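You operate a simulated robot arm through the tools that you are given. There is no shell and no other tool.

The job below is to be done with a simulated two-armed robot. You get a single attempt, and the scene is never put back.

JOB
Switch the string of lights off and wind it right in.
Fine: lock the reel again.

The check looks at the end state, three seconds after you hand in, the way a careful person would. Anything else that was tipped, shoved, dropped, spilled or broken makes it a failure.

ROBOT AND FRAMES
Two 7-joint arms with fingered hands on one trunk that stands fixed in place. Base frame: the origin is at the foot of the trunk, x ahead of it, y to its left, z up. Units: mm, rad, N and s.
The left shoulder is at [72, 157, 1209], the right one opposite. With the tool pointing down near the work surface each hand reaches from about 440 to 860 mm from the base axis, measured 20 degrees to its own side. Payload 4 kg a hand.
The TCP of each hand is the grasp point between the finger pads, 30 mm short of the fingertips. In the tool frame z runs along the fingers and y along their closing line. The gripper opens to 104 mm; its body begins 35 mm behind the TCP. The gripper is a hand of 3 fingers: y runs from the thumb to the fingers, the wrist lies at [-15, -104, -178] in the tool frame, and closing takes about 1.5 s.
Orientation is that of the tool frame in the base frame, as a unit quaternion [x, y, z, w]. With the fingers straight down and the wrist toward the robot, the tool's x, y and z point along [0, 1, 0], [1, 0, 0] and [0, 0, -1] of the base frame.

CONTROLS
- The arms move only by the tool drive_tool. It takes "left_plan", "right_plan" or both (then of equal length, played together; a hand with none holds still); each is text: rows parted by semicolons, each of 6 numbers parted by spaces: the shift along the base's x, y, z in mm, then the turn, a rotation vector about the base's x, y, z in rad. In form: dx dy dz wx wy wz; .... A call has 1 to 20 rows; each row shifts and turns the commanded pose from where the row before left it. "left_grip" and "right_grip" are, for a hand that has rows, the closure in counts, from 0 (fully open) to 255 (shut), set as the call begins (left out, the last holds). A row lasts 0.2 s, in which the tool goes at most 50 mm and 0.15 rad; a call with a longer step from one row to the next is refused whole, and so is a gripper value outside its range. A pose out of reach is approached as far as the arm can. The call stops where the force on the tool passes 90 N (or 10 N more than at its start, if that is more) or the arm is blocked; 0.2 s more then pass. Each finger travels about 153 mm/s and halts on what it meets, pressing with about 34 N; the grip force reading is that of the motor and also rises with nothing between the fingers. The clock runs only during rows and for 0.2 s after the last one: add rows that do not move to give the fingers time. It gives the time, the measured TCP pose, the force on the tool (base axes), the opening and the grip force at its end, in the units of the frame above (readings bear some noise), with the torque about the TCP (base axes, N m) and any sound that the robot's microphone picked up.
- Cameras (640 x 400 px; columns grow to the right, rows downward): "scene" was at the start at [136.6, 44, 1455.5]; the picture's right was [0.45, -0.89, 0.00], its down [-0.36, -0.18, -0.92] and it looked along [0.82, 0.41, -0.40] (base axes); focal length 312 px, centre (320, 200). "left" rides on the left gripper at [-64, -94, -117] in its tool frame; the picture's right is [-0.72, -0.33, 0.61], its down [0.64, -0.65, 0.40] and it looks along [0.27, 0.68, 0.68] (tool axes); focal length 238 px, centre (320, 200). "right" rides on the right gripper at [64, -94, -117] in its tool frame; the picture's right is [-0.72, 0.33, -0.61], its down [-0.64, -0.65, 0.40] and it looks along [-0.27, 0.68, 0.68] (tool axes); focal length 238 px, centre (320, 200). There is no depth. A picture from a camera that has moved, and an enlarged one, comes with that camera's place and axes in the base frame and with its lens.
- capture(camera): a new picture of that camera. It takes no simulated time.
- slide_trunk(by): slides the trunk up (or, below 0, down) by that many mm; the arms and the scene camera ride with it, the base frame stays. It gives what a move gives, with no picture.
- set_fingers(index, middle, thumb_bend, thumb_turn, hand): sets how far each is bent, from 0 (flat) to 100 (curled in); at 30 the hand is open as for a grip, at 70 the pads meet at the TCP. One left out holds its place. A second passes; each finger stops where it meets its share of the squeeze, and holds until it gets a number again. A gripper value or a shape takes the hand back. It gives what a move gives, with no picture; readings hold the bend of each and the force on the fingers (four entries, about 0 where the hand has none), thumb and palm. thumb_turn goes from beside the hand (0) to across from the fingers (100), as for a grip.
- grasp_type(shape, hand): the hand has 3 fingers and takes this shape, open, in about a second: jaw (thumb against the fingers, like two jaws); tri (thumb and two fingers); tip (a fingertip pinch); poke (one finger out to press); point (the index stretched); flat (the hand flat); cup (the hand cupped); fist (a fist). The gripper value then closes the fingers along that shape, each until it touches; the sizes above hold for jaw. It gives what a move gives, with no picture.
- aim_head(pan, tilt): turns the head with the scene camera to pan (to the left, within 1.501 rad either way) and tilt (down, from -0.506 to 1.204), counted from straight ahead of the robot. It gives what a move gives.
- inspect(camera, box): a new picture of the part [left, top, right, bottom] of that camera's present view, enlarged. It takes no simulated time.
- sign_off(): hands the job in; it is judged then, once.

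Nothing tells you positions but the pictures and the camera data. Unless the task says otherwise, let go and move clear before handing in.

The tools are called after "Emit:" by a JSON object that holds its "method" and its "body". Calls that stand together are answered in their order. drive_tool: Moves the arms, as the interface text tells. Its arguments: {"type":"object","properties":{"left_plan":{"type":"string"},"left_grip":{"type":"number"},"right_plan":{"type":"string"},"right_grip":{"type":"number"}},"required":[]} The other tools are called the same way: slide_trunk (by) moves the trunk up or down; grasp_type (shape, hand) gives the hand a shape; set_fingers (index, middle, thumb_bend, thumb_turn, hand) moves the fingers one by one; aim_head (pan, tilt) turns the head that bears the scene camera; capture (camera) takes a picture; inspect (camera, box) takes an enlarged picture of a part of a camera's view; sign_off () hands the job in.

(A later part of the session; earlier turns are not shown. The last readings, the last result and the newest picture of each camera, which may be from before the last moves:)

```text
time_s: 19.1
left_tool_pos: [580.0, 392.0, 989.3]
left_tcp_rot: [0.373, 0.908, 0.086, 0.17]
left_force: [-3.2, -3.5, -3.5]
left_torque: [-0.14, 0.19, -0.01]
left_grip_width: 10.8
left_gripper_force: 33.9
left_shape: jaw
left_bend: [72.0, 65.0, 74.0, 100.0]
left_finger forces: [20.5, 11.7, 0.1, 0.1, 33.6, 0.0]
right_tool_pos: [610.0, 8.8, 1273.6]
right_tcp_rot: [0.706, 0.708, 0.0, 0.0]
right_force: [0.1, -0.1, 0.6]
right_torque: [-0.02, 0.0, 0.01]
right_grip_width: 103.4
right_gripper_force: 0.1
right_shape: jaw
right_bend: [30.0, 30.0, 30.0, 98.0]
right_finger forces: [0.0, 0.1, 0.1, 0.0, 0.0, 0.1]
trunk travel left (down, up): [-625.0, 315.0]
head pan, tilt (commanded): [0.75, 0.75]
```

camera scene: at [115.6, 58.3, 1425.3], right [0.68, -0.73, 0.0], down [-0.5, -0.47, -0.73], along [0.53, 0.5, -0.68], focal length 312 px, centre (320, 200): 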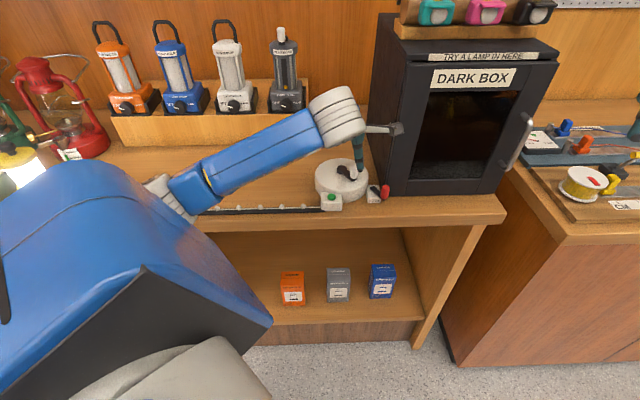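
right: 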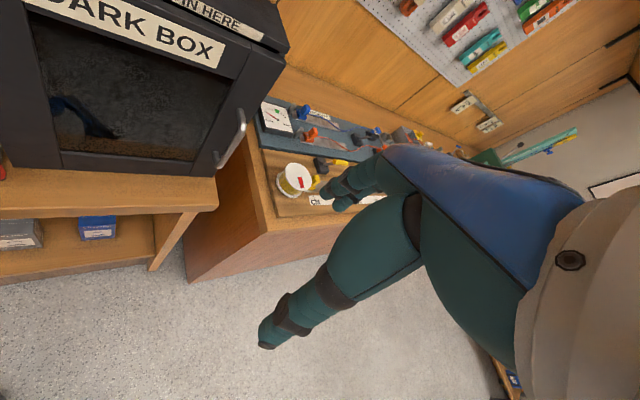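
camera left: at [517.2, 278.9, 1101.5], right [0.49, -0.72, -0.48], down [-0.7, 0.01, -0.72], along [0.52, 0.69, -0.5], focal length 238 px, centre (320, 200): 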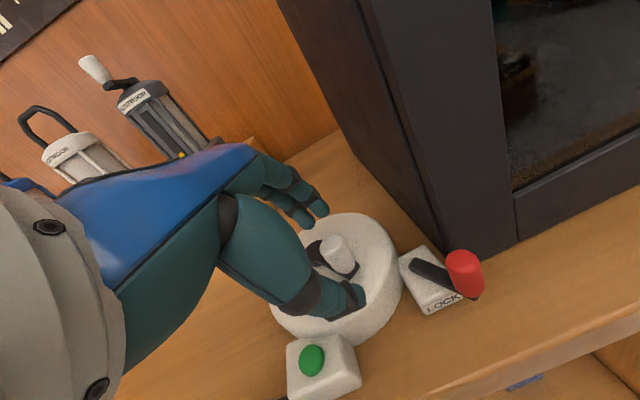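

The crank resists both ways with no sign of turning, so the present lever position is the locked one. I'll release the crank, lift clear, and use the left hand in poke to push the red lever from its right side.

Emit:
{"method": "drive_tool", "body": {"left_plan": "0 0 0 0 0 0; 0 0 0 0 0 0; 0 0 0 0 0 0; 0 0 0 0 0 0", "left_grip": 105}}

Emit:
{"method": "drive_tool", "body": {"left_plan": "0 0 15 0 0 0; 0 0 30 0 0 0; 0 0 35 0 0 0; -15 -14 35 0 0 0; -22 -20 20 0.0915 0.0852 0; 0 0 0 0.0915 0.0852 0; 0 0 0 0.102 -0.11 0; 0 0 0 0 0 0"}}

Emit:
{"method": "grasp_type", "body": {"hand": "left", "shape": "poke"}}

Emit:
{"method": "capture", "body": {"camera": "left"}}

Emit:
{"method": "capture", "body": {"camera": "scene"}}

```text
time_s: 20.1
left_tool_pos: [580.7, 391.5, 989.5]
left_tcp_rot: [0.374, 0.907, 0.086, 0.172]
left_force: [-0.3, 0.6, -0.2]
left_torque: [-0.01, 0.03, 0.01]
left_grip_width: 60.8
left_gripper_force: 0.0
left_shape: jaw
left_bend: [74.0, 41.0, 65.0, 100.0]
left_finger forces: [0.0, 0.0, 0.0, 0.0, 0.1, 0.0]
right_tool_pos: [610.5, 10.6, 1272.2]
right_tcp_rot: [0.706, 0.708, 0.0, 0.0]
right_force: [-0.3, -0.9, -0.7]
right_torque: [0.03, 0.0, 0.01]
right_grip_width: 103.5
right_gripper_force: 0.1
right_shape: jaw
right_bend: [30.0, 30.0, 30.0, 98.0]
right_finger forces: [0.0, 0.1, 0.0, 0.1, 0.0, 0.0]
trunk travel left (down, up): [-625.0, 315.0]
head pan, tilt (commanded): [0.75, 0.75]
```

```text
time_s: 21.9
left_tool_pos: [543.3, 359.7, 1125.4]
left_tcp_rot: [0.389, 0.894, 0.204, 0.089]
left_force: [-0.4, 0.2, 0.0]
left_torque: [0.0, 0.0, -0.04]
left_grip_width: 60.6
left_gripper_force: 0.0
left_shape: jaw
left_bend: [74.0, 41.0, 65.0, 100.0]
left_finger forces: [0.1, 0.1, 0.0, 0.0, 0.1, 0.0]
right_tool_pos: [610.0, 13.6, 1272.2]
right_tcp_rot: [0.706, 0.708, -0.001, 0.0]
right_force: [-0.9, 0.3, 0.4]
right_torque: [-0.01, 0.02, -0.01]
right_grip_width: 103.4
right_gripper_force: 0.1
right_shape: jaw
right_bend: [30.0, 30.0, 30.0, 98.0]
right_finger forces: [0.0, 0.0, 0.0, 0.0, 0.0, 0.0]
trunk travel left (down, up): [-625.0, 315.0]
head pan, tilt (commanded): [0.75, 0.75]
```

```text
time_s: 22.8
left_tool_pos: [544.7, 357.5, 1125.7]
left_tcp_rot: [0.389, 0.894, 0.205, 0.089]
left_force: [-0.7, -0.2, -0.3]
left_torque: [-0.02, 0.04, -0.02]
left_grip_width: 0.0
left_gripper_force: 0.1
left_shape: poke
left_bend: [70.0, 70.0, 100.0, 100.0]
left_finger forces: [0.1, 0.1, 0.0, 0.0, 0.0, 0.1]
right_tool_pos: [609.9, 8.8, 1271.7]
right_tcp_rot: [0.707, 0.707, 0.001, 0.0]
right_force: [0.8, 0.5, -0.8]
right_torque: [-0.03, -0.03, -0.03]
right_grip_width: 104.0
right_gripper_force: 0.2
right_shape: jaw
right_bend: [30.0, 30.0, 30.0, 98.0]
right_finger forces: [0.0, 0.1, 0.1, 0.1, 0.0, 0.0]
trunk travel left (down, up): [-625.0, 315.0]
head pan, tilt (commanded): [0.75, 0.75]
```

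```text
taken
camera left: at [488.0, 219.5, 1189.4], right [0.47, -0.54, -0.69], down [-0.74, 0.19, -0.65], along [0.48, 0.82, -0.31], focal length 238 px, centre (320, 200)
```

left: 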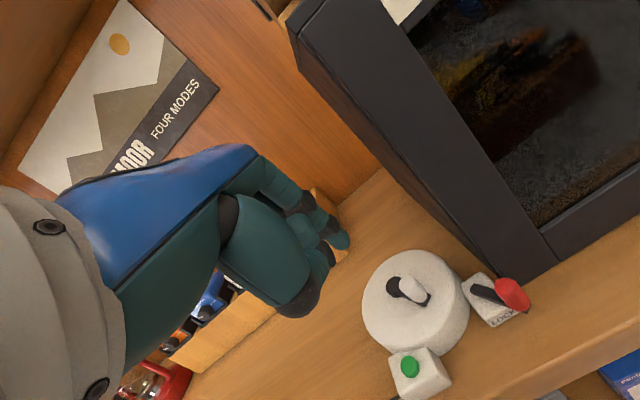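

```text
taken
camera scene: at [115.9, 57.4, 1425.3], right [0.68, -0.73, 0.0], down [-0.5, -0.47, -0.73], along [0.53, 0.5, -0.68], focal length 312 px, centre (320, 200)
```

scene: 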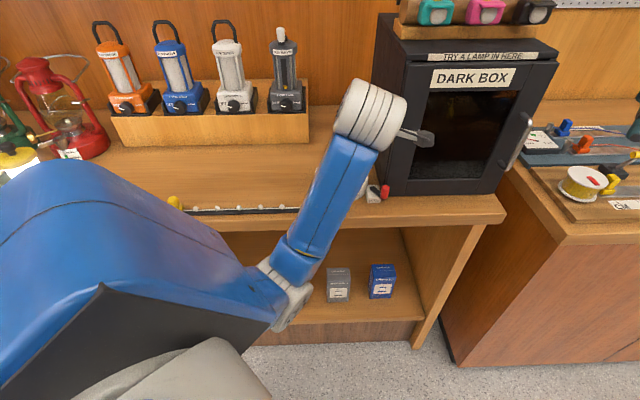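

The hand is clear and in poke, tilted forward. I'll move it to the right of the red lever, staying in front of the dark box, and check before going down.

Emit:
{"method": "drive_tool", "body": {"left_plan": "20 -19 -15 0 0 0; 20 -19 -15 0 0 0; 20 -19 -15 0 0 0; 17 -19 -15 0 0 0; 0 0 -15 0 0 0; 0 0 0 0 0 0"}}

Emit:
{"method": "capture", "body": {"camera": "left"}}

Emit:
{"method": "capture", "body": {"camera": "scene"}}

```text
time_s: 24.2
left_tool_pos: [620.8, 282.3, 1049.8]
left_tcp_rot: [0.389, 0.894, 0.205, 0.089]
left_force: [0.1, 0.4, -0.2]
left_torque: [0.01, 0.03, -0.02]
left_grip_width: 0.0
left_gripper_force: 0.1
left_shape: poke
left_bend: [70.0, 70.0, 100.0, 100.0]
left_finger forces: [0.0, 0.0, 0.0, 0.0, 0.0, 0.0]
right_tool_pos: [609.7, 9.0, 1272.2]
right_tcp_rot: [0.706, 0.708, 0.0, 0.0]
right_force: [0.7, 0.4, 0.2]
right_torque: [0.03, -0.02, 0.0]
right_grip_width: 103.6
right_gripper_force: 0.0
right_shape: jaw
right_bend: [30.0, 30.0, 30.0, 98.0]
right_finger forces: [0.0, 0.1, 0.0, 0.0, 0.1, 0.0]
trunk travel left (down, up): [-625.0, 315.0]
head pan, tilt (commanded): [0.75, 0.75]
```

```text
taken
camera left: at [563.7, 144.2, 1113.6], right [0.47, -0.54, -0.69], down [-0.74, 0.19, -0.65], along [0.48, 0.82, -0.31], focal length 238 px, centre (320, 200)
```

left: 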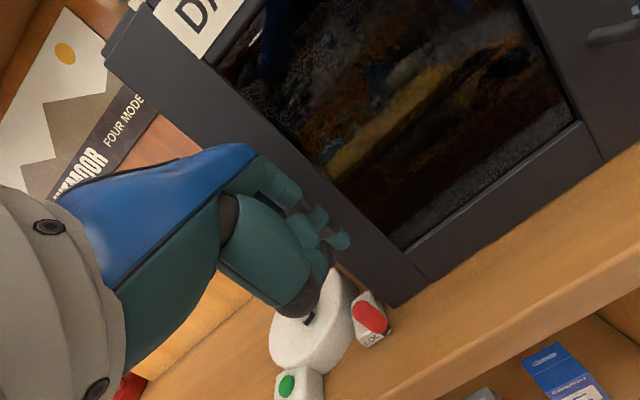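

```text
taken
camera scene: at [115.5, 57.0, 1425.3], right [0.68, -0.73, 0.0], down [-0.5, -0.47, -0.73], along [0.53, 0.5, -0.68], focal length 312 px, centre (320, 200)
```

scene: 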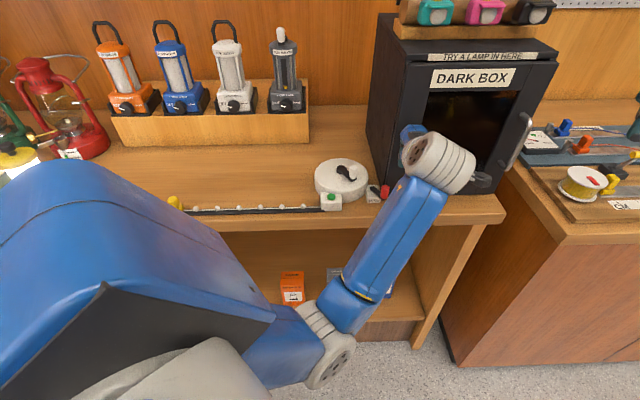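

The camera confirms the red knob is where I calculated. I'll descend most of the way beside it and look again.

Emit:
{"method": "drive_tool", "body": {"left_plan": "0 0 -20 0 0 0; 0 0 -20 0 0 0; 0 0 -20 0 0 0; 0 0 -10 0 0 0; 0 0 0 0 0 0"}}

Emit:
{"method": "capture", "body": {"camera": "left"}}

Emit:
{"method": "inspect", "body": {"camera": "scene", "box": [310, 110, 510, 235]}}

```text
time_s: 25.4
left_tool_pos: [620.4, 281.0, 978.3]
left_tcp_rot: [0.389, 0.893, 0.205, 0.089]
left_force: [-0.3, -0.9, 0.4]
left_torque: [-0.01, -0.02, -0.05]
left_grip_width: 0.0
left_gripper_force: 0.0
left_shape: poke
left_bend: [70.0, 70.0, 100.0, 100.0]
left_finger forces: [0.1, 0.1, 0.1, 0.1, 0.0, 0.0]
right_tool_pos: [610.6, 8.4, 1271.7]
right_tcp_rot: [0.706, 0.708, 0.0, 0.0]
right_force: [0.6, -0.3, -0.2]
right_torque: [-0.02, -0.01, 0.0]
right_grip_width: 103.6
right_gripper_force: 0.0
right_shape: jaw
right_bend: [30.0, 30.0, 30.0, 98.0]
right_finger forces: [0.1, 0.0, 0.0, 0.0, 0.1, 0.0]
trunk travel left (down, up): [-625.0, 315.0]
head pan, tilt (commanded): [0.75, 0.75]
```

```text
taken
camera left: at [564.7, 143.1, 1043.0], right [0.47, -0.54, -0.69], down [-0.74, 0.19, -0.65], along [0.48, 0.82, -0.31], focal length 238 px, centre (320, 200)
```

left: 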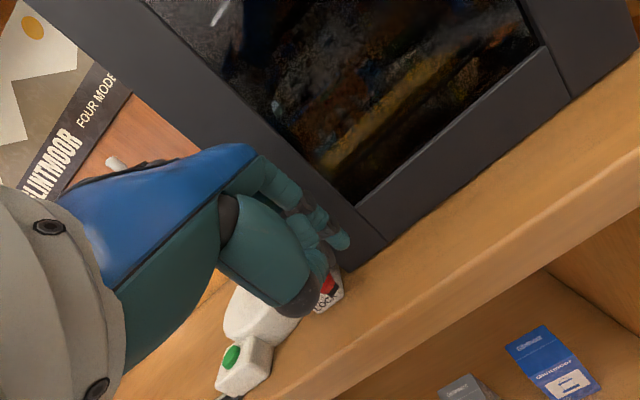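

```text
3.20 times, centred on (410, 172) of scene
camera zoom: at [115.6, 56.6, 1425.3], right [0.68, -0.73, 0.0], down [-0.5, -0.47, -0.73], along [0.53, 0.5, -0.68], focal length 998 px, centre (32, 288)
```

zoom: 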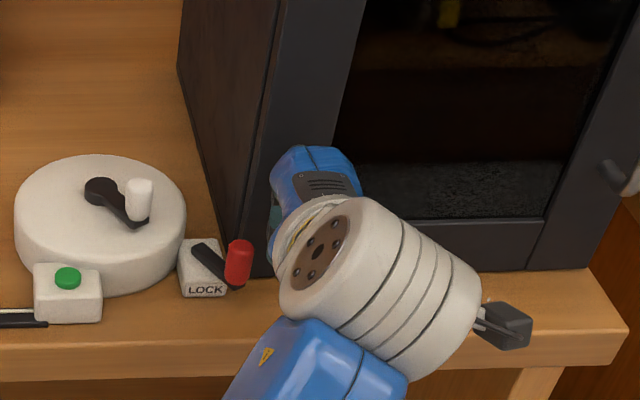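

The thumb hides part of the knob, so I'll zoom in on the left camera to check the finger-to-lever gap.

Emit:
{"method": "inspect", "body": {"camera": "left", "box": [260, 180, 380, 330]}}

```text
2.67 times, centred on (320, 255) of left
camera zoom: at [564.7, 143.1, 1043.0], right [0.47, -0.54, -0.69], down [-0.74, 0.19, -0.65], along [0.48, 0.82, -0.31], focal length 636 px, centre (320, 53)
```

zoom: 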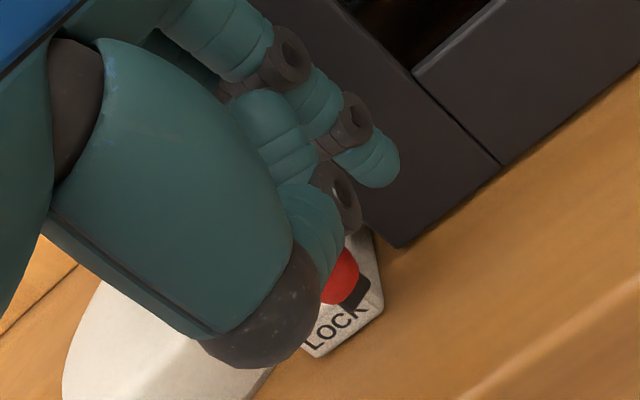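

The fingertips are about 15 mm right of the knob and still a little high. I'll lower them to mid-knob height and start pushing left in small steps while reading the force.

Emit:
{"method": "drive_tool", "body": {"left_plan": "0 0 -8 0 0 0; 0 0 -6 0 0 0; -2.7 2.9 0 0 0 0; -2.7 2.9 0 0 0 0; -2.7 2.9 0 0 0 0; 0 0 0 0 0 0"}}

Emit:
{"method": "inspect", "body": {"camera": "scene", "box": [340, 160, 420, 215]}}

```text
time_s: 26.8
left_tool_pos: [612.0, 289.2, 964.7]
left_tcp_rot: [0.389, 0.894, 0.205, 0.088]
left_force: [0.1, -2.4, 0.8]
left_torque: [0.02, 0.0, -0.01]
left_grip_width: 0.0
left_gripper_force: 0.0
left_shape: poke
left_bend: [70.0, 70.0, 100.0, 100.0]
left_finger forces: [0.1, 1.4, 0.1, 0.1, 0.1, 0.1]
right_tool_pos: [609.8, 8.7, 1272.3]
right_tcp_rot: [0.707, 0.707, 0.0, -0.001]
right_force: [-0.2, -0.6, -0.2]
right_torque: [0.03, 0.02, -0.01]
right_grip_width: 103.7
right_gripper_force: 0.0
right_shape: jaw
right_bend: [30.0, 30.0, 30.0, 98.0]
right_finger forces: [0.1, 0.0, 0.0, 0.0, 0.1, 0.0]
trunk travel left (down, up): [-625.0, 315.0]
head pan, tilt (commanded): [0.75, 0.75]
```

```text
7.27 times, centred on (380, 188) of scene
camera zoom: at [115.6, 55.7, 1425.4], right [0.68, -0.73, 0.0], down [-0.5, -0.47, -0.73], along [0.53, 0.5, -0.68], focal length 2269 px, centre (-116, 291)
```

zoom: 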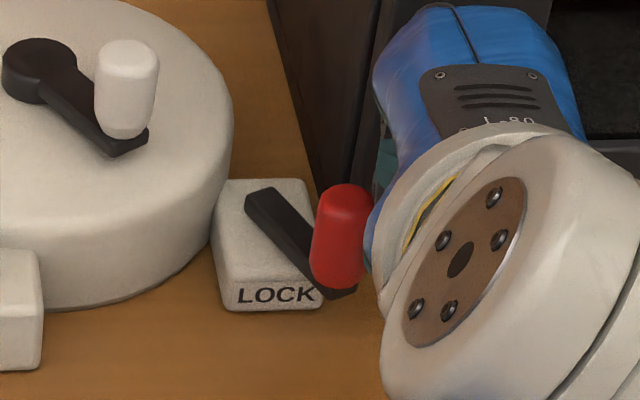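

The lever has begun to move left with about 2 N. I'll keep pushing along its arc in steps.

Emit:
{"method": "drive_tool", "body": {"left_plan": "-2.8 2.6 0 0 0 0; -2.8 2.6 0 0 0 0; -2.8 2.6 0 0 0 0; -2.8 2.6 0 0 0 0; 0 0 0 0 0 0"}}

Emit:
{"method": "inspect", "body": {"camera": "scene", "box": [340, 160, 420, 215]}}

```text
time_s: 28.0
left_tool_pos: [603.5, 310.6, 973.2]
left_tcp_rot: [0.386, 0.892, 0.221, 0.087]
left_force: [0.3, -0.6, 0.0]
left_torque: [-0.01, -0.02, 0.01]
left_grip_width: 0.0
left_gripper_force: 0.1
left_shape: poke
left_bend: [70.0, 70.0, 100.0, 100.0]
left_finger forces: [0.0, 0.4, 0.0, 0.0, 0.0, 0.1]
right_tool_pos: [609.8, 9.7, 1272.4]
right_tcp_rot: [0.706, 0.708, 0.0, 0.001]
right_force: [-0.7, -0.1, 0.4]
right_torque: [-0.01, 0.0, 0.0]
right_grip_width: 103.5
right_gripper_force: 0.1
right_shape: jaw
right_bend: [30.0, 30.0, 30.0, 98.0]
right_finger forces: [0.0, 0.0, 0.1, 0.1, 0.1, 0.0]
trunk travel left (down, up): [-625.0, 315.0]
head pan, tilt (commanded): [0.75, 0.75]
```

```text
7.27 times, centred on (380, 188) of scene
camera zoom: at [115.7, 56.5, 1425.3], right [0.68, -0.73, 0.0], down [-0.5, -0.47, -0.73], along [0.53, 0.5, -0.68], focal length 2269 px, centre (-116, 291)
```

zoom: 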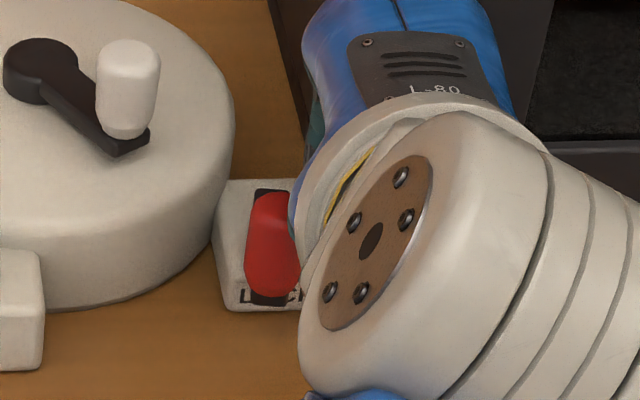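

The lever now points straight to the front, but the measured pose is about 10 mm off the command with almost no force, so the arm may be near a joint limit. I'll look at the whole arm.

Emit:
{"method": "capture", "body": {"camera": "scene"}}

Emit:
{"method": "capture", "body": {"camera": "right"}}

Emit:
{"method": "drive_tool", "body": {"left_plan": "0 0 0 0 0 0"}}

```text
taken
camera scene: at [115.7, 56.5, 1425.3], right [0.68, -0.73, 0.0], down [-0.5, -0.47, -0.73], along [0.53, 0.5, -0.68], focal length 312 px, centre (320, 200)
```

scene: 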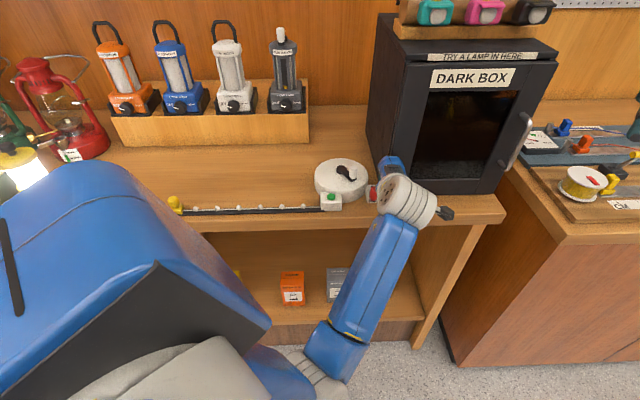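

```text
taken
camera right: at [517.8, 72.4, 1390.7], right [0.33, -0.72, 0.61], down [-0.65, -0.64, -0.4], along [0.68, -0.27, -0.68], focal length 238 px, centre (320, 200)
```

right: 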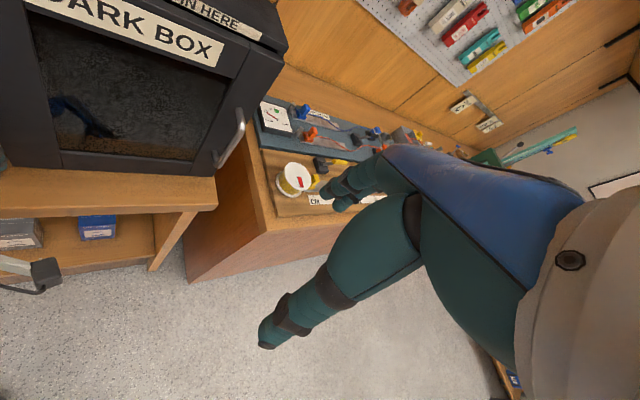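

```text
time_s: 28.4
left_tool_pos: [603.2, 309.9, 974.7]
left_tcp_rot: [0.385, 0.892, 0.22, 0.087]
left_force: [0.6, -0.1, 0.0]
left_torque: [0.0, -0.02, -0.01]
left_grip_width: 0.0
left_gripper_force: 0.1
left_shape: poke
left_bend: [70.0, 70.0, 100.0, 100.0]
left_finger forces: [0.1, 0.7, 0.1, 0.0, 0.0, 0.0]
right_tool_pos: [611.2, 9.3, 1271.4]
right_tcp_rot: [0.707, 0.707, 0.001, 0.0]
right_force: [0.3, 0.2, 0.3]
right_torque: [-0.03, -0.01, -0.01]
right_grip_width: 103.5
right_gripper_force: 0.1
right_shape: jaw
right_bend: [30.0, 30.0, 30.0, 98.0]
right_finger forces: [0.0, 0.0, 0.0, 0.1, 0.1, 0.1]
trunk travel left (down, up): [-625.0, 315.0]
head pan, tilt (commanded): [0.75, 0.75]
```

The left arm is folded close to its limits here, while the right arm reaches the lever more naturally. I'll back the left hand off and park it to the left, then use the right hand on the lever.

Emit:
{"method": "drive_tool", "body": {"left_plan": "5 -5.4 0 0 0 0; 5 -5.4 10 0 0 0; 0 0 30 0 0 0; -10 -9 40 0 0 0; -20 0 40 0 0 0; -30 20 20 -0.102 0.11 0; -35 30 0 -0.102 0.11 0; -35 30 0 -0.102 0.11 0; -35 30 0 0 0 0; -35 30 0 0 0 0; 0 0 0 0 0 0"}}

Emit:
{"method": "capture", "body": {"camera": "scene"}}

Emit:
{"method": "inspect", "body": {"camera": "scene", "box": [300, 150, 420, 225]}}

```text
time_s: 30.8
left_tool_pos: [412.8, 420.5, 1103.9]
left_tcp_rot: [0.4, 0.917, 0.0, -0.001]
left_force: [-0.7, 0.1, -0.2]
left_torque: [0.02, 0.0, 0.02]
left_grip_width: 0.0
left_gripper_force: 0.0
left_shape: poke
left_bend: [70.0, 70.0, 100.0, 100.0]
left_finger forces: [0.1, 0.0, 0.0, 0.0, 0.0, 0.0]
right_tool_pos: [609.6, 9.9, 1272.5]
right_tcp_rot: [0.707, 0.707, -0.001, 0.0]
right_force: [-0.6, 0.0, 0.3]
right_torque: [-0.01, -0.02, -0.02]
right_grip_width: 103.6
right_gripper_force: 0.1
right_shape: jaw
right_bend: [30.0, 30.0, 30.0, 98.0]
right_finger forces: [0.1, 0.1, 0.1, 0.1, 0.0, 0.0]
trunk travel left (down, up): [-625.0, 315.0]
head pan, tilt (commanded): [0.75, 0.75]
```

```text
taken
camera scene: at [116.1, 56.9, 1425.3], right [0.68, -0.73, 0.0], down [-0.5, -0.47, -0.73], along [0.53, 0.5, -0.68], focal length 312 px, centre (320, 200)
```

scene: 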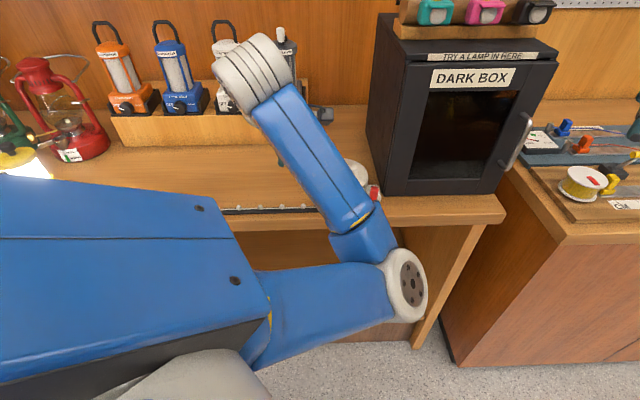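

```text
5.33 times, centred on (360, 188) of scene
camera zoom: at [116.1, 56.9, 1425.3], right [0.68, -0.73, 0.0], down [-0.5, -0.47, -0.73], along [0.53, 0.5, -0.68], focal length 1664 px, centre (107, 267)
```

zoom: 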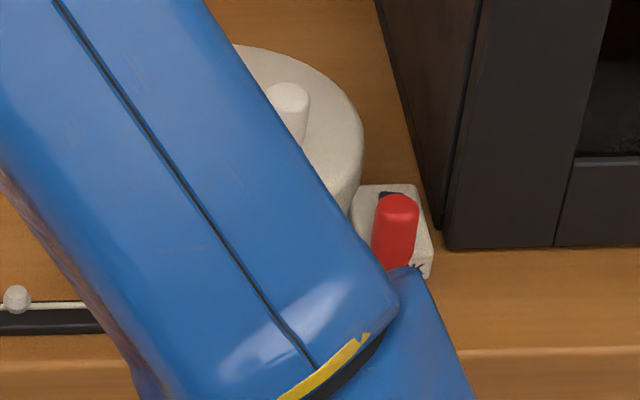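

The lever stays put at mid-travel, but the left elbow has swung to the inside where it blocks the right arm. I'll take the left hand back toward its starting pose to bring the elbow out.

Emit:
{"method": "drive_tool", "body": {"left_plan": "-23 8.2 25 0 0 -0.15; -23 8.2 25 0 0 -0.15; -23 8.2 25 0 0 -0.15; -23 8.2 25 0 0 -0.15; -23 8.2 25 0 0 -0.15; 0 0 0 0 0 0; 0 0 0 0 0 0"}}

Emit:
{"method": "capture", "body": {"camera": "scene"}}

```text
time_s: 32.4
left_tool_pos: [300.5, 460.0, 1231.1]
left_tcp_rot: [0.707, 0.708, 0.0, -0.001]
left_force: [-0.2, 0.7, -0.1]
left_torque: [0.02, 0.01, 0.03]
left_grip_width: 0.0
left_gripper_force: 0.1
left_shape: poke
left_bend: [70.0, 70.0, 100.0, 100.0]
left_finger forces: [0.0, 0.0, 0.1, 0.1, 0.0, 0.0]
right_tool_pos: [611.8, 9.8, 1271.0]
right_tcp_rot: [0.706, 0.708, 0.0, -0.001]
right_force: [0.4, -0.2, 0.2]
right_torque: [0.01, -0.02, 0.01]
right_grip_width: 103.6
right_gripper_force: 0.1
right_shape: jaw
right_bend: [30.0, 30.0, 30.0, 98.0]
right_finger forces: [0.0, 0.1, 0.0, 0.1, 0.0, 0.1]
trunk travel left (down, up): [-625.0, 315.0]
head pan, tilt (commanded): [0.75, 0.75]
```

```text
taken
camera scene: at [116.8, 56.9, 1425.2], right [0.68, -0.73, 0.0], down [-0.5, -0.47, -0.73], along [0.53, 0.5, -0.68], focal length 312 px, centre (320, 200)
```

scene: 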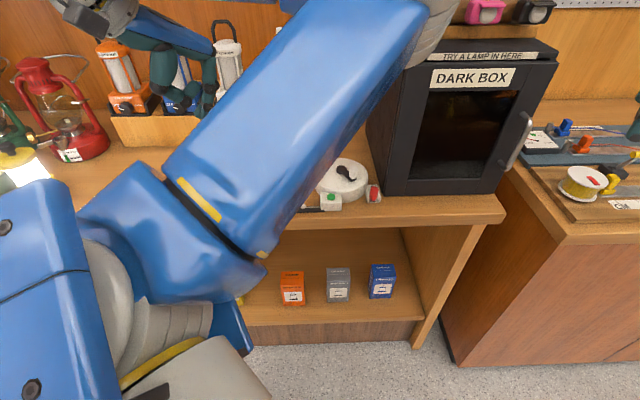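

Now the elbow has swung up to the right. The arm's posture depends on the path taken, so I'll retrace the earlier path at a safe height to bring the elbow back to the left side.

Emit:
{"method": "drive_tool", "body": {"left_plan": "23 -8.2 -25 0 0 0.15; 23 -8.2 -25 0 0 0.15; 23 -8.2 -25 0 0 0.15; 23 -8.2 -25 0 0 0.15; 23 -8.2 -25 0 0 0.15; 35 -30 0 0 0 0; 35 -30 0 0 0 0; 35 -30 0 0.102 -0.11 0; 35 -30 0 0.102 -0.11 0; 30 -20 -20 0.102 -0.11 0; 0 0 0 0 0 0"}}

Emit:
{"method": "capture", "body": {"camera": "scene"}}

```text
time_s: 34.6
left_tool_pos: [573.2, 338.5, 1126.6]
left_tcp_rot: [0.35, 0.898, 0.257, 0.074]
left_force: [-0.2, 0.5, -0.3]
left_torque: [0.0, -0.04, -0.03]
left_grip_width: 0.0
left_gripper_force: 0.1
left_shape: poke
left_bend: [70.0, 70.0, 100.0, 100.0]
left_finger forces: [0.0, 0.0, 0.0, 0.0, 0.0, 0.0]
right_tool_pos: [607.6, 8.7, 1271.9]
right_tcp_rot: [0.707, 0.708, 0.002, -0.001]
right_force: [-0.4, -0.6, -0.1]
right_torque: [-0.02, 0.03, -0.04]
right_grip_width: 103.6
right_gripper_force: 0.0
right_shape: jaw
right_bend: [30.0, 30.0, 30.0, 98.0]
right_finger forces: [0.0, 0.0, 0.1, 0.1, 0.1, 0.0]
trunk travel left (down, up): [-625.0, 315.0]
head pan, tilt (commanded): [0.75, 0.75]
stopped in row 11 (left hand): the arm was blocked; the commanded pose is now the measured one
```

```text
taken
camera scene: at [116.3, 56.3, 1425.3], right [0.68, -0.73, 0.0], down [-0.5, -0.47, -0.73], along [0.53, 0.5, -0.68], focal length 312 px, centre (320, 200)
```

scene: 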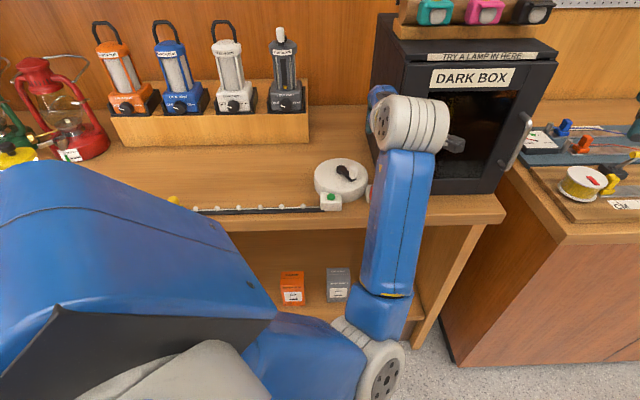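

The arm hit a joint limit, touching nothing. I'll carry on from the measured pose toward the crank-approach orientation, where the elbow was on the left before.

Emit:
{"method": "drive_tool", "body": {"left_plan": "-15 10 0 0 0 0; -15 10 0 0 0 0; 6 6 -5 -0.0944 -0.0109 -0.0283; 6 6 -5 -0.0944 -0.0109 -0.0283; 6 6 -5 -0.0944 -0.0109 -0.0283; 6 6 -5 -0.0944 -0.0109 -0.0283; 0 0 0 0 0 0"}}

Emit:
{"method": "capture", "body": {"camera": "scene"}}

```text
time_s: 36.2
left_tool_pos: [567.1, 381.8, 1105.8]
left_tcp_rot: [0.373, 0.908, 0.084, 0.172]
left_force: [0.2, 0.2, -0.1]
left_torque: [0.04, 0.02, 0.0]
left_grip_width: 0.0
left_gripper_force: 0.1
left_shape: poke
left_bend: [70.0, 70.0, 100.0, 100.0]
left_finger forces: [0.1, 0.0, 0.0, 0.0, 0.0, 0.1]
right_tool_pos: [607.7, 9.7, 1273.1]
right_tcp_rot: [0.707, 0.707, 0.001, 0.001]
right_force: [0.1, -0.9, 0.4]
right_torque: [-0.02, -0.01, -0.01]
right_grip_width: 103.8
right_gripper_force: 0.0
right_shape: jaw
right_bend: [30.0, 30.0, 30.0, 98.0]
right_finger forces: [0.0, 0.1, 0.1, 0.0, 0.0, 0.1]
trunk travel left (down, up): [-625.0, 315.0]
head pan, tilt (commanded): [0.75, 0.75]
```

```text
taken
camera scene: at [115.9, 57.0, 1425.3], right [0.68, -0.73, 0.0], down [-0.5, -0.47, -0.73], along [0.53, 0.5, -0.68], focal length 312 px, centre (320, 200)
```

scene: 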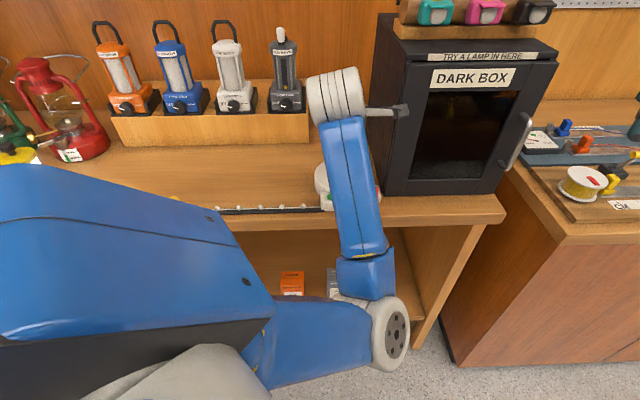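

The elbow is still low on the right. I'll try extending the arm out over the empty counter to the left, well above everything, so the elbow straightens and can refold on the left.

Emit:
{"method": "drive_tool", "body": {"left_plan": "0 35 10 -0.0682 0.0732 0; 0 35 10 -0.0682 0.0732 0; 0 35 10 -0.0682 0.0732 0; 0 35 10 0.0915 0.0852 0; 0 35 5 0.0915 0.0852 0; 0 35 5 0 0 0.1; 0 35 0 0 0 0.1; 0 25 0 0 0 0; 0 0 0 0 0 0"}}

Emit:
{"method": "capture", "body": {"camera": "scene"}}

```text
time_s: 38.2
left_tool_pos: [568.8, 654.6, 1154.5]
left_tcp_rot: [0.269, 0.963, 0.003, -0.003]
left_force: [0.3, -0.6, 0.2]
left_torque: [0.0, 0.0, 0.01]
left_grip_width: 0.0
left_gripper_force: 0.1
left_shape: poke
left_bend: [70.0, 70.0, 100.0, 100.0]
left_finger forces: [0.0, 0.0, 0.0, 0.1, 0.0, 0.1]
right_tool_pos: [607.1, 10.2, 1272.9]
right_tcp_rot: [0.707, 0.707, 0.0, 0.0]
right_force: [0.1, -0.4, -0.3]
right_torque: [0.02, 0.01, -0.02]
right_grip_width: 103.7
right_gripper_force: 0.0
right_shape: jaw
right_bend: [30.0, 30.0, 30.0, 98.0]
right_finger forces: [0.1, 0.1, 0.0, 0.1, 0.0, 0.1]
trunk travel left (down, up): [-625.0, 315.0]
head pan, tilt (commanded): [0.75, 0.75]
```

```text
taken
camera scene: at [116.1, 58.8, 1425.2], right [0.68, -0.73, 0.0], down [-0.5, -0.47, -0.73], along [0.53, 0.5, -0.68], focal length 312 px, centre (320, 200)
```

scene: 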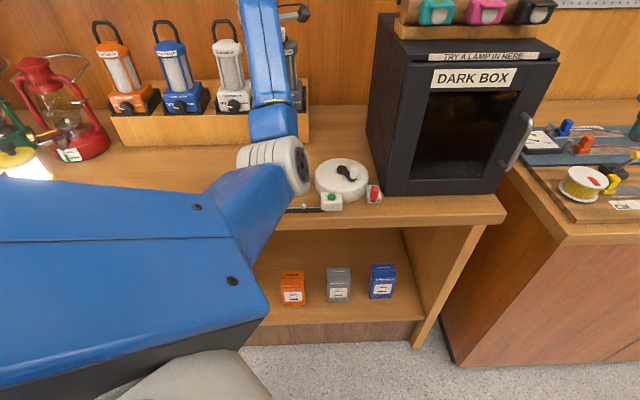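

With the left arm parked over the left of the counter, the lever is open to the right arm. I'll put the right hand in poke and bring it around in front of the dark box, keeping well out from it.

Emit:
{"method": "grasp_type", "body": {"hand": "right", "shape": "poke"}}

Emit:
{"method": "drive_tool", "body": {"right_plan": "-13 31 -30 0 0 0.125; -13 31 -30 0 0 0.125; -13 31 -30 0 0 0.125; -13 31 -30 0 0 0.125; -13 31 -30 0 0 0.125; -13 31 -30 0 0 0.125; 0 0 0 0 0 0"}}

Emit:
{"method": "capture", "body": {"camera": "scene"}}

Emit:
{"method": "capture", "body": {"camera": "right"}}

```text
time_s: 39.1
left_tool_pos: [568.8, 655.1, 1153.5]
left_tcp_rot: [0.27, 0.963, 0.003, -0.004]
left_force: [-0.3, 0.3, 0.4]
left_torque: [0.0, -0.03, 0.0]
left_grip_width: 0.0
left_gripper_force: 0.0
left_shape: poke
left_bend: [70.0, 70.0, 100.0, 100.0]
left_finger forces: [0.1, 0.0, 0.0, 0.1, 0.0, 0.0]
right_tool_pos: [607.8, 11.0, 1273.8]
right_tcp_rot: [0.707, 0.707, 0.0, 0.001]
right_force: [0.3, 0.1, 0.9]
right_torque: [0.0, 0.0, 0.02]
right_grip_width: 0.2
right_gripper_force: 0.1
right_shape: poke
right_bend: [70.0, 70.0, 100.0, 100.0]
right_finger forces: [0.0, 0.0, 0.0, 0.1, 0.1, 0.0]
trunk travel left (down, up): [-625.0, 315.0]
head pan, tilt (commanded): [0.75, 0.75]
```

```text
time_s: 40.7
left_tool_pos: [567.8, 655.8, 1155.2]
left_tcp_rot: [0.27, 0.963, 0.003, -0.004]
left_force: [0.2, 0.1, -0.1]
left_torque: [0.01, -0.03, 0.0]
left_grip_width: 0.0
left_gripper_force: 0.0
left_shape: poke
left_bend: [70.0, 70.0, 100.0, 100.0]
left_finger forces: [0.0, 0.1, 0.0, 0.0, 0.0, 0.0]
right_tool_pos: [529.4, 199.0, 1093.0]
right_tcp_rot: [0.398, 0.918, 0.001, 0.0]
right_force: [0.2, 0.0, -1.1]
right_torque: [0.02, 0.0, 0.03]
right_grip_width: 0.0
right_gripper_force: 0.0
right_shape: poke
right_bend: [70.0, 70.0, 100.0, 100.0]
right_finger forces: [0.0, 0.1, 0.1, 0.0, 0.0, 0.0]
trunk travel left (down, up): [-625.0, 315.0]
head pan, tilt (commanded): [0.75, 0.75]
```

```text
taken
camera scene: at [116.0, 60.1, 1425.2], right [0.68, -0.73, 0.0], down [-0.5, -0.47, -0.73], along [0.53, 0.5, -0.68], focal length 312 px, centre (320, 200)
```

scene: 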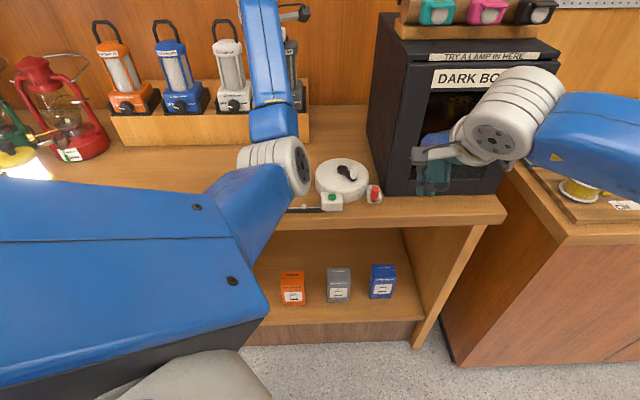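

```text
taken
camera right: at [417.3, 180.7, 1210.7], right [0.73, -0.3, 0.61], down [-0.04, -0.91, -0.41], along [0.68, 0.27, -0.68], focal length 238 px, centre (320, 200)
```

right: 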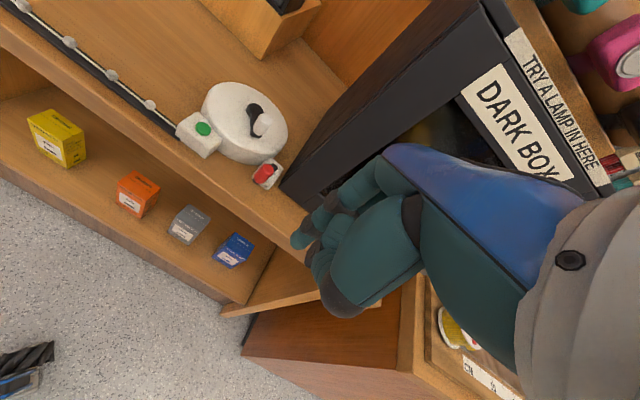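

The right hand is in front of the dark box and its camera sees the lever well. I'll zoom in to measure the lever's present position.

Emit:
{"method": "inspect", "body": {"camera": "scene", "box": [340, 160, 420, 215]}}

Emit:
{"method": "inspect", "body": {"camera": "right", "box": [170, 70, 330, 200]}}

```text
7.27 times, centred on (380, 188) of scene
camera zoom: at [116.0, 60.1, 1425.2], right [0.68, -0.73, 0.0], down [-0.5, -0.47, -0.73], along [0.53, 0.5, -0.68], focal length 2269 px, centre (-116, 291)
```

zoom: 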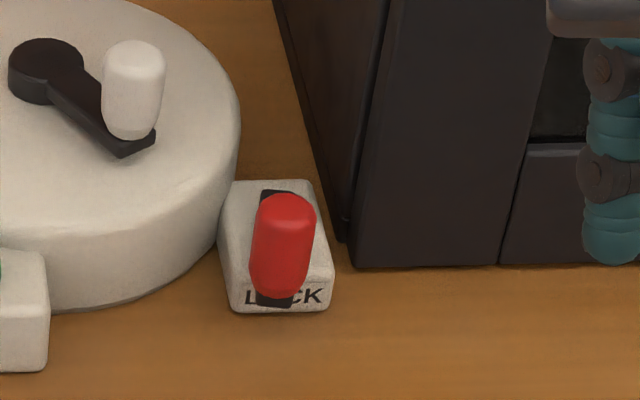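

```text
3.08 times, centred on (250, 135) of right
camera zoom: at [417.3, 180.7, 1210.7], right [0.73, -0.3, 0.61], down [-0.04, -0.91, -0.41], along [0.68, 0.27, -0.68], focal length 733 px, centre (535, 400)
```

zoom: 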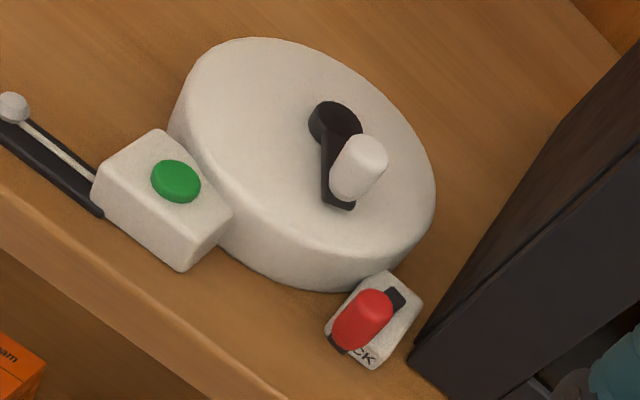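

Lever knob is now near (591, 332, 957), straight over the LOCK label. I'll bring the right hand's fingertips to just right of it with a forward tilt, keeping about 25 mm off the dark box front.

Emit:
{"method": "drive_tool", "body": {"right_plan": "0 0 0 0.102 -0.11 0; 0 0 0 0.102 -0.11 0; 25.5 34.5 -15 0 0 0; 25.5 34.5 -15 0 0 0; 26 34.6 -15 0 0 0; 0 0 -25 0 0 0; 0 0 -15 0 0 0; 0 0 0 0 0 0"}}

Emit:
{"method": "capture", "body": {"camera": "right"}}

Emit:
{"method": "capture", "body": {"camera": "scene"}}

```text
time_s: 42.5
left_tool_pos: [567.8, 655.3, 1152.4]
left_tcp_rot: [0.27, 0.963, 0.002, -0.002]
left_force: [-0.7, -0.6, -0.8]
left_torque: [-0.01, -0.01, 0.04]
left_grip_width: 0.0
left_gripper_force: 0.0
left_shape: poke
left_bend: [70.0, 70.0, 100.0, 100.0]
left_finger forces: [0.0, 0.0, 0.0, 0.0, 0.1, 0.0]
right_tool_pos: [607.3, 301.9, 1007.4]
right_tcp_rot: [0.394, 0.907, 0.137, 0.06]
right_force: [-0.3, -0.3, 0.3]
right_torque: [0.02, 0.01, 0.01]
right_grip_width: 0.0
right_gripper_force: 0.0
right_shape: poke
right_bend: [70.0, 70.0, 100.0, 100.0]
right_finger forces: [0.0, 0.0, 0.0, 0.0, 0.0, 0.1]
trunk travel left (down, up): [-625.0, 315.0]
head pan, tilt (commanded): [0.75, 0.75]
```

```text
taken
camera right: at [473.5, 263.1, 1093.3], right [0.59, -0.44, 0.68], down [0.07, -0.81, -0.58], along [0.81, 0.39, -0.45], focal length 238 px, centre (320, 200)
```

right: 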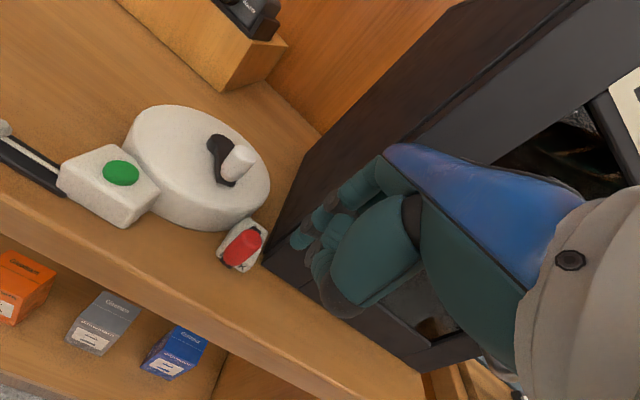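

```text
taken
camera scene: at [115.9, 60.8, 1425.1], right [0.68, -0.73, 0.0], down [-0.5, -0.47, -0.73], along [0.53, 0.5, -0.69], focal length 312 px, centre (320, 200)
```

scene: 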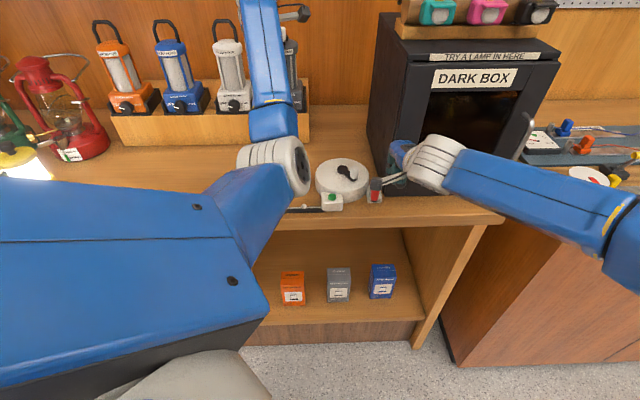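

The right arm reaches this comfortably. I'll descend to knob height and push left in small steps.

Emit:
{"method": "drive_tool", "body": {"right_plan": "0 0 -20 0 0 0; 0 0 -20 0 0 0; -2.7 2.9 0 0 0 0; -2.7 2.9 0 0 0 0; 0 0 0 0 0 0"}}

Emit:
{"method": "inspect", "body": {"camera": "right", "box": [130, 110, 390, 310]}}

```text
time_s: 43.7
left_tool_pos: [569.4, 654.3, 1154.9]
left_tcp_rot: [0.27, 0.963, 0.003, -0.003]
left_force: [0.8, -0.5, -0.4]
left_torque: [-0.03, 0.0, 0.03]
left_grip_width: 0.0
left_gripper_force: 0.1
left_shape: poke
left_bend: [70.0, 70.0, 100.0, 100.0]
left_finger forces: [0.1, 0.1, 0.0, 0.0, 0.0, 0.1]
right_tool_pos: [601.7, 307.4, 967.3]
right_tcp_rot: [0.394, 0.907, 0.137, 0.06]
right_force: [0.1, 0.1, 0.2]
right_torque: [-0.01, 0.0, 0.01]
right_grip_width: 0.3
right_gripper_force: 0.1
right_shape: poke
right_bend: [70.0, 70.0, 100.0, 100.0]
right_finger forces: [0.0, 0.0, 0.0, 0.1, 0.0, 0.1]
trunk travel left (down, up): [-625.0, 315.0]
head pan, tilt (commanded): [0.75, 0.75]
```

```text
2.00 times, centred on (260, 210) of right
camera zoom: at [469.0, 267.6, 1052.5], right [0.59, -0.44, 0.68], down [0.07, -0.81, -0.58], along [0.81, 0.39, -0.45], focal length 477 px, centre (440, 180)
```

zoom: 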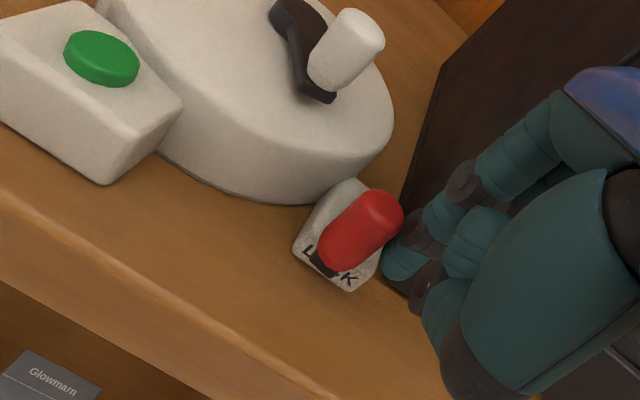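

The fingertips are almost touching the knob's right side. I'll push on to the left and watch the force and the lever.

Emit:
{"method": "drive_tool", "body": {"right_plan": "-2.7 2.9 0 0 0 0; -2.7 2.9 0 0 0 0; -2.7 2.9 0 0 0 0; 0 0 0 0 0 0"}}

Emit:
{"method": "inspect", "body": {"camera": "right", "box": [130, 110, 390, 310]}}

```text
time_s: 44.7
left_tool_pos: [569.0, 655.6, 1155.0]
left_tcp_rot: [0.27, 0.963, 0.004, -0.003]
left_force: [1.2, -0.2, 0.2]
left_torque: [-0.01, -0.02, 0.0]
left_grip_width: 0.0
left_gripper_force: 0.1
left_shape: poke
left_bend: [70.0, 70.0, 100.0, 100.0]
left_finger forces: [0.0, 0.1, 0.0, 0.0, 0.0, 0.0]
right_tool_pos: [594.9, 314.1, 968.4]
right_tcp_rot: [0.393, 0.907, 0.137, 0.06]
right_force: [0.7, -0.3, -0.2]
right_torque: [-0.02, 0.02, -0.02]
right_grip_width: 0.0
right_gripper_force: 0.0
right_shape: poke
right_bend: [70.0, 70.0, 100.0, 100.0]
right_finger forces: [0.1, 0.0, 0.0, 0.0, 0.0, 0.0]
trunk travel left (down, up): [-625.0, 315.0]
head pan, tilt (commanded): [0.75, 0.75]
```

```text
2.00 times, centred on (260, 210) of right
camera zoom: at [461.3, 276.1, 1053.6], right [0.59, -0.44, 0.68], down [0.07, -0.81, -0.58], along [0.81, 0.39, -0.45], focal length 477 px, centre (440, 180)
```

zoom: 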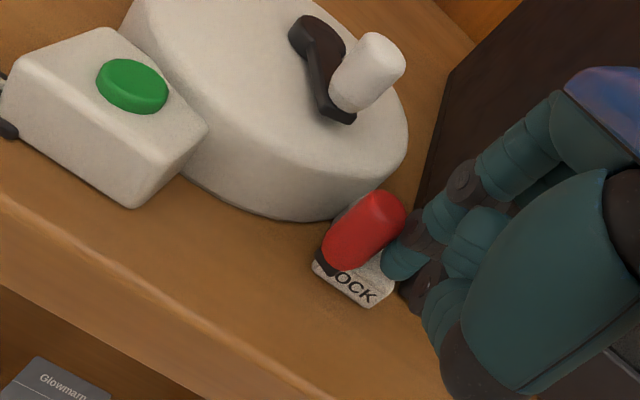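

The lever keeps moving left easily, so the middle isn't a stop. I'll continue.

Emit:
{"method": "drive_tool", "body": {"right_plan": "-2.7 2.9 0 0 0 0; -2.6 3.1 0 0 0 0; -2.5 3.3 0 0 0 0; -2.3 3.4 0 0 0 0; 0 0 0 0 0 0"}}

Emit:
{"method": "inspect", "body": {"camera": "right", "box": [130, 110, 390, 310]}}

Emit:
{"method": "inspect", "body": {"camera": "scene", "box": [320, 150, 420, 215]}}

```text
time_s: 45.9
left_tool_pos: [572.6, 648.8, 1156.0]
left_tcp_rot: [0.27, 0.963, 0.006, -0.005]
left_force: [0.3, -0.4, 0.4]
left_torque: [-0.02, -0.02, 0.01]
left_grip_width: 0.0
left_gripper_force: 0.1
left_shape: poke
left_bend: [70.0, 70.0, 100.0, 100.0]
left_finger forces: [0.0, 0.0, 0.1, 0.0, 0.0, 0.1]
right_tool_pos: [591.9, 318.9, 967.3]
right_tcp_rot: [0.399, 0.904, 0.137, 0.062]
right_force: [19.0, -22.1, 0.6]
right_torque: [-0.38, -0.36, -0.33]
right_grip_width: 0.0
right_gripper_force: 0.1
right_shape: poke
right_bend: [70.0, 70.0, 100.0, 100.0]
right_finger forces: [29.6, 0.0, 0.0, 0.0, 0.0, 0.0]
trunk travel left (down, up): [-625.0, 315.0]
head pan, tilt (commanded): [0.75, 0.75]
```

```text
2.00 times, centred on (260, 210) of right
camera zoom: at [458.3, 281.4, 1053.3], right [0.58, -0.44, 0.68], down [0.06, -0.81, -0.58], along [0.81, 0.38, -0.44], focal length 477 px, centre (440, 180)
```

zoom: 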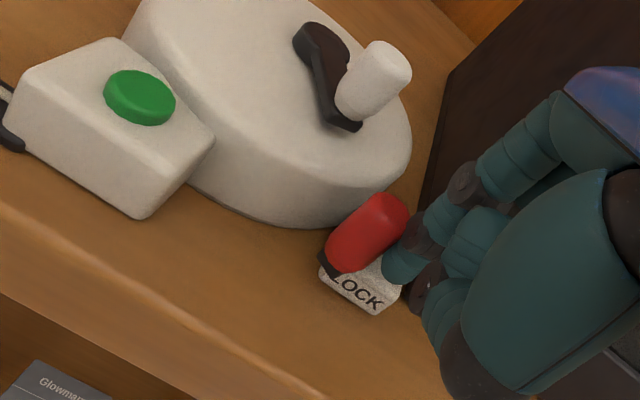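

```text
6.15 times, centred on (370, 182) of scene
camera zoom: at [122.2, 51.1, 1425.0], right [0.68, -0.73, -0.01], down [-0.5, -0.46, -0.73], along [0.53, 0.5, -0.68], focal length 1920 px, centre (12, 308)
```

zoom: 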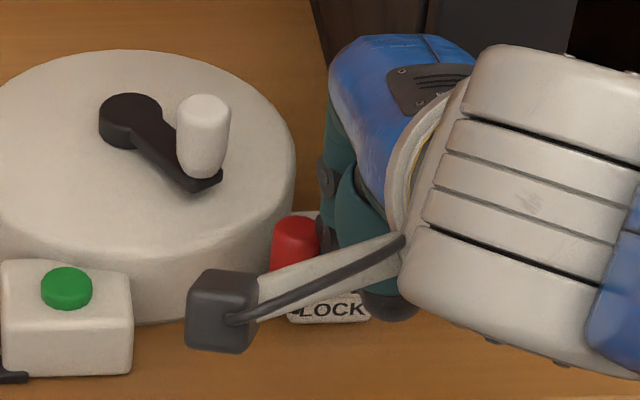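

The lever hit a firm stop on the left (about 29 N), so it has full travel between right (locked) and left (unlocked). I'll back off, lift away, and return the right hand to its starting spot.

Emit:
{"method": "drive_tool", "body": {"right_plan": "5 -5.4 0 0 0 0; 5 -5.4 5 0 0 0; 3 -3.3 25 0 0 0; -10 -15 35 0 0 0; -25.5 -34.5 20 0 0 0; -25.5 -34.5 15 0 0 0; -10 -20 5 0 0 0; 0 0 0 -0.102 0.11 0; 0 0 0 -0.102 0.11 0; 0 0 0 0 0 0"}}

Emit:
{"method": "capture", "body": {"camera": "scene"}}

Emit:
{"method": "inspect", "body": {"camera": "scene", "box": [320, 150, 420, 215]}}

```text
time_s: 48.1
left_tool_pos: [567.3, 653.3, 1155.9]
left_tcp_rot: [0.27, 0.963, 0.005, -0.003]
left_force: [0.0, 0.5, -0.7]
left_torque: [0.0, 0.0, 0.0]
left_grip_width: 0.1
left_gripper_force: 0.0
left_shape: poke
left_bend: [70.0, 70.0, 100.0, 100.0]
left_finger forces: [0.0, 0.0, 0.0, 0.1, 0.0, 0.0]
right_tool_pos: [524.7, 207.1, 1074.2]
right_tcp_rot: [0.398, 0.917, 0.001, 0.0]
right_force: [0.2, 0.2, -0.2]
right_torque: [0.02, 0.01, 0.02]
right_grip_width: 0.1
right_gripper_force: 0.0
right_shape: poke
right_bend: [70.0, 70.0, 100.0, 100.0]
right_finger forces: [0.0, 0.0, 0.0, 0.1, 0.0, 0.1]
trunk travel left (down, up): [-625.0, 315.0]
head pan, tilt (commanded): [0.75, 0.75]
```

```text
taken
camera scene: at [116.0, 59.3, 1425.2], right [0.68, -0.73, 0.0], down [-0.5, -0.47, -0.73], along [0.53, 0.5, -0.68], focal length 312 px, centre (320, 200)
```

scene: 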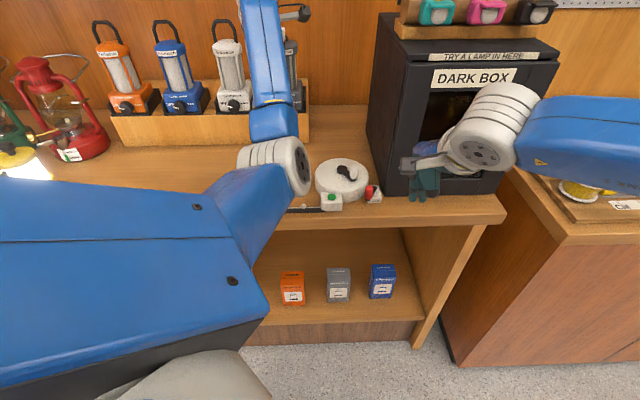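

```text
6.15 times, centred on (370, 182) of scene
camera zoom: at [116.0, 59.3, 1425.2], right [0.68, -0.73, 0.0], down [-0.5, -0.47, -0.73], along [0.53, 0.5, -0.68], focal length 1920 px, centre (12, 308)
```

zoom: 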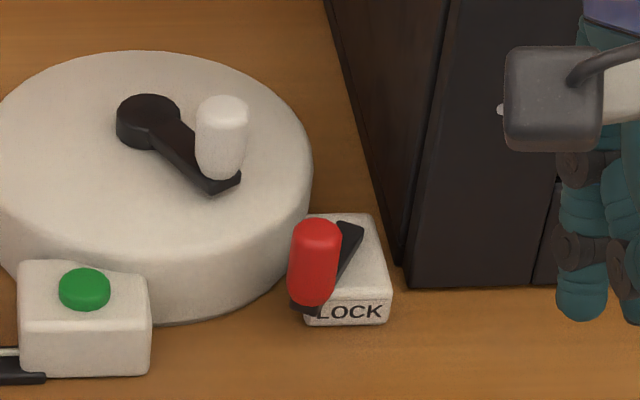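

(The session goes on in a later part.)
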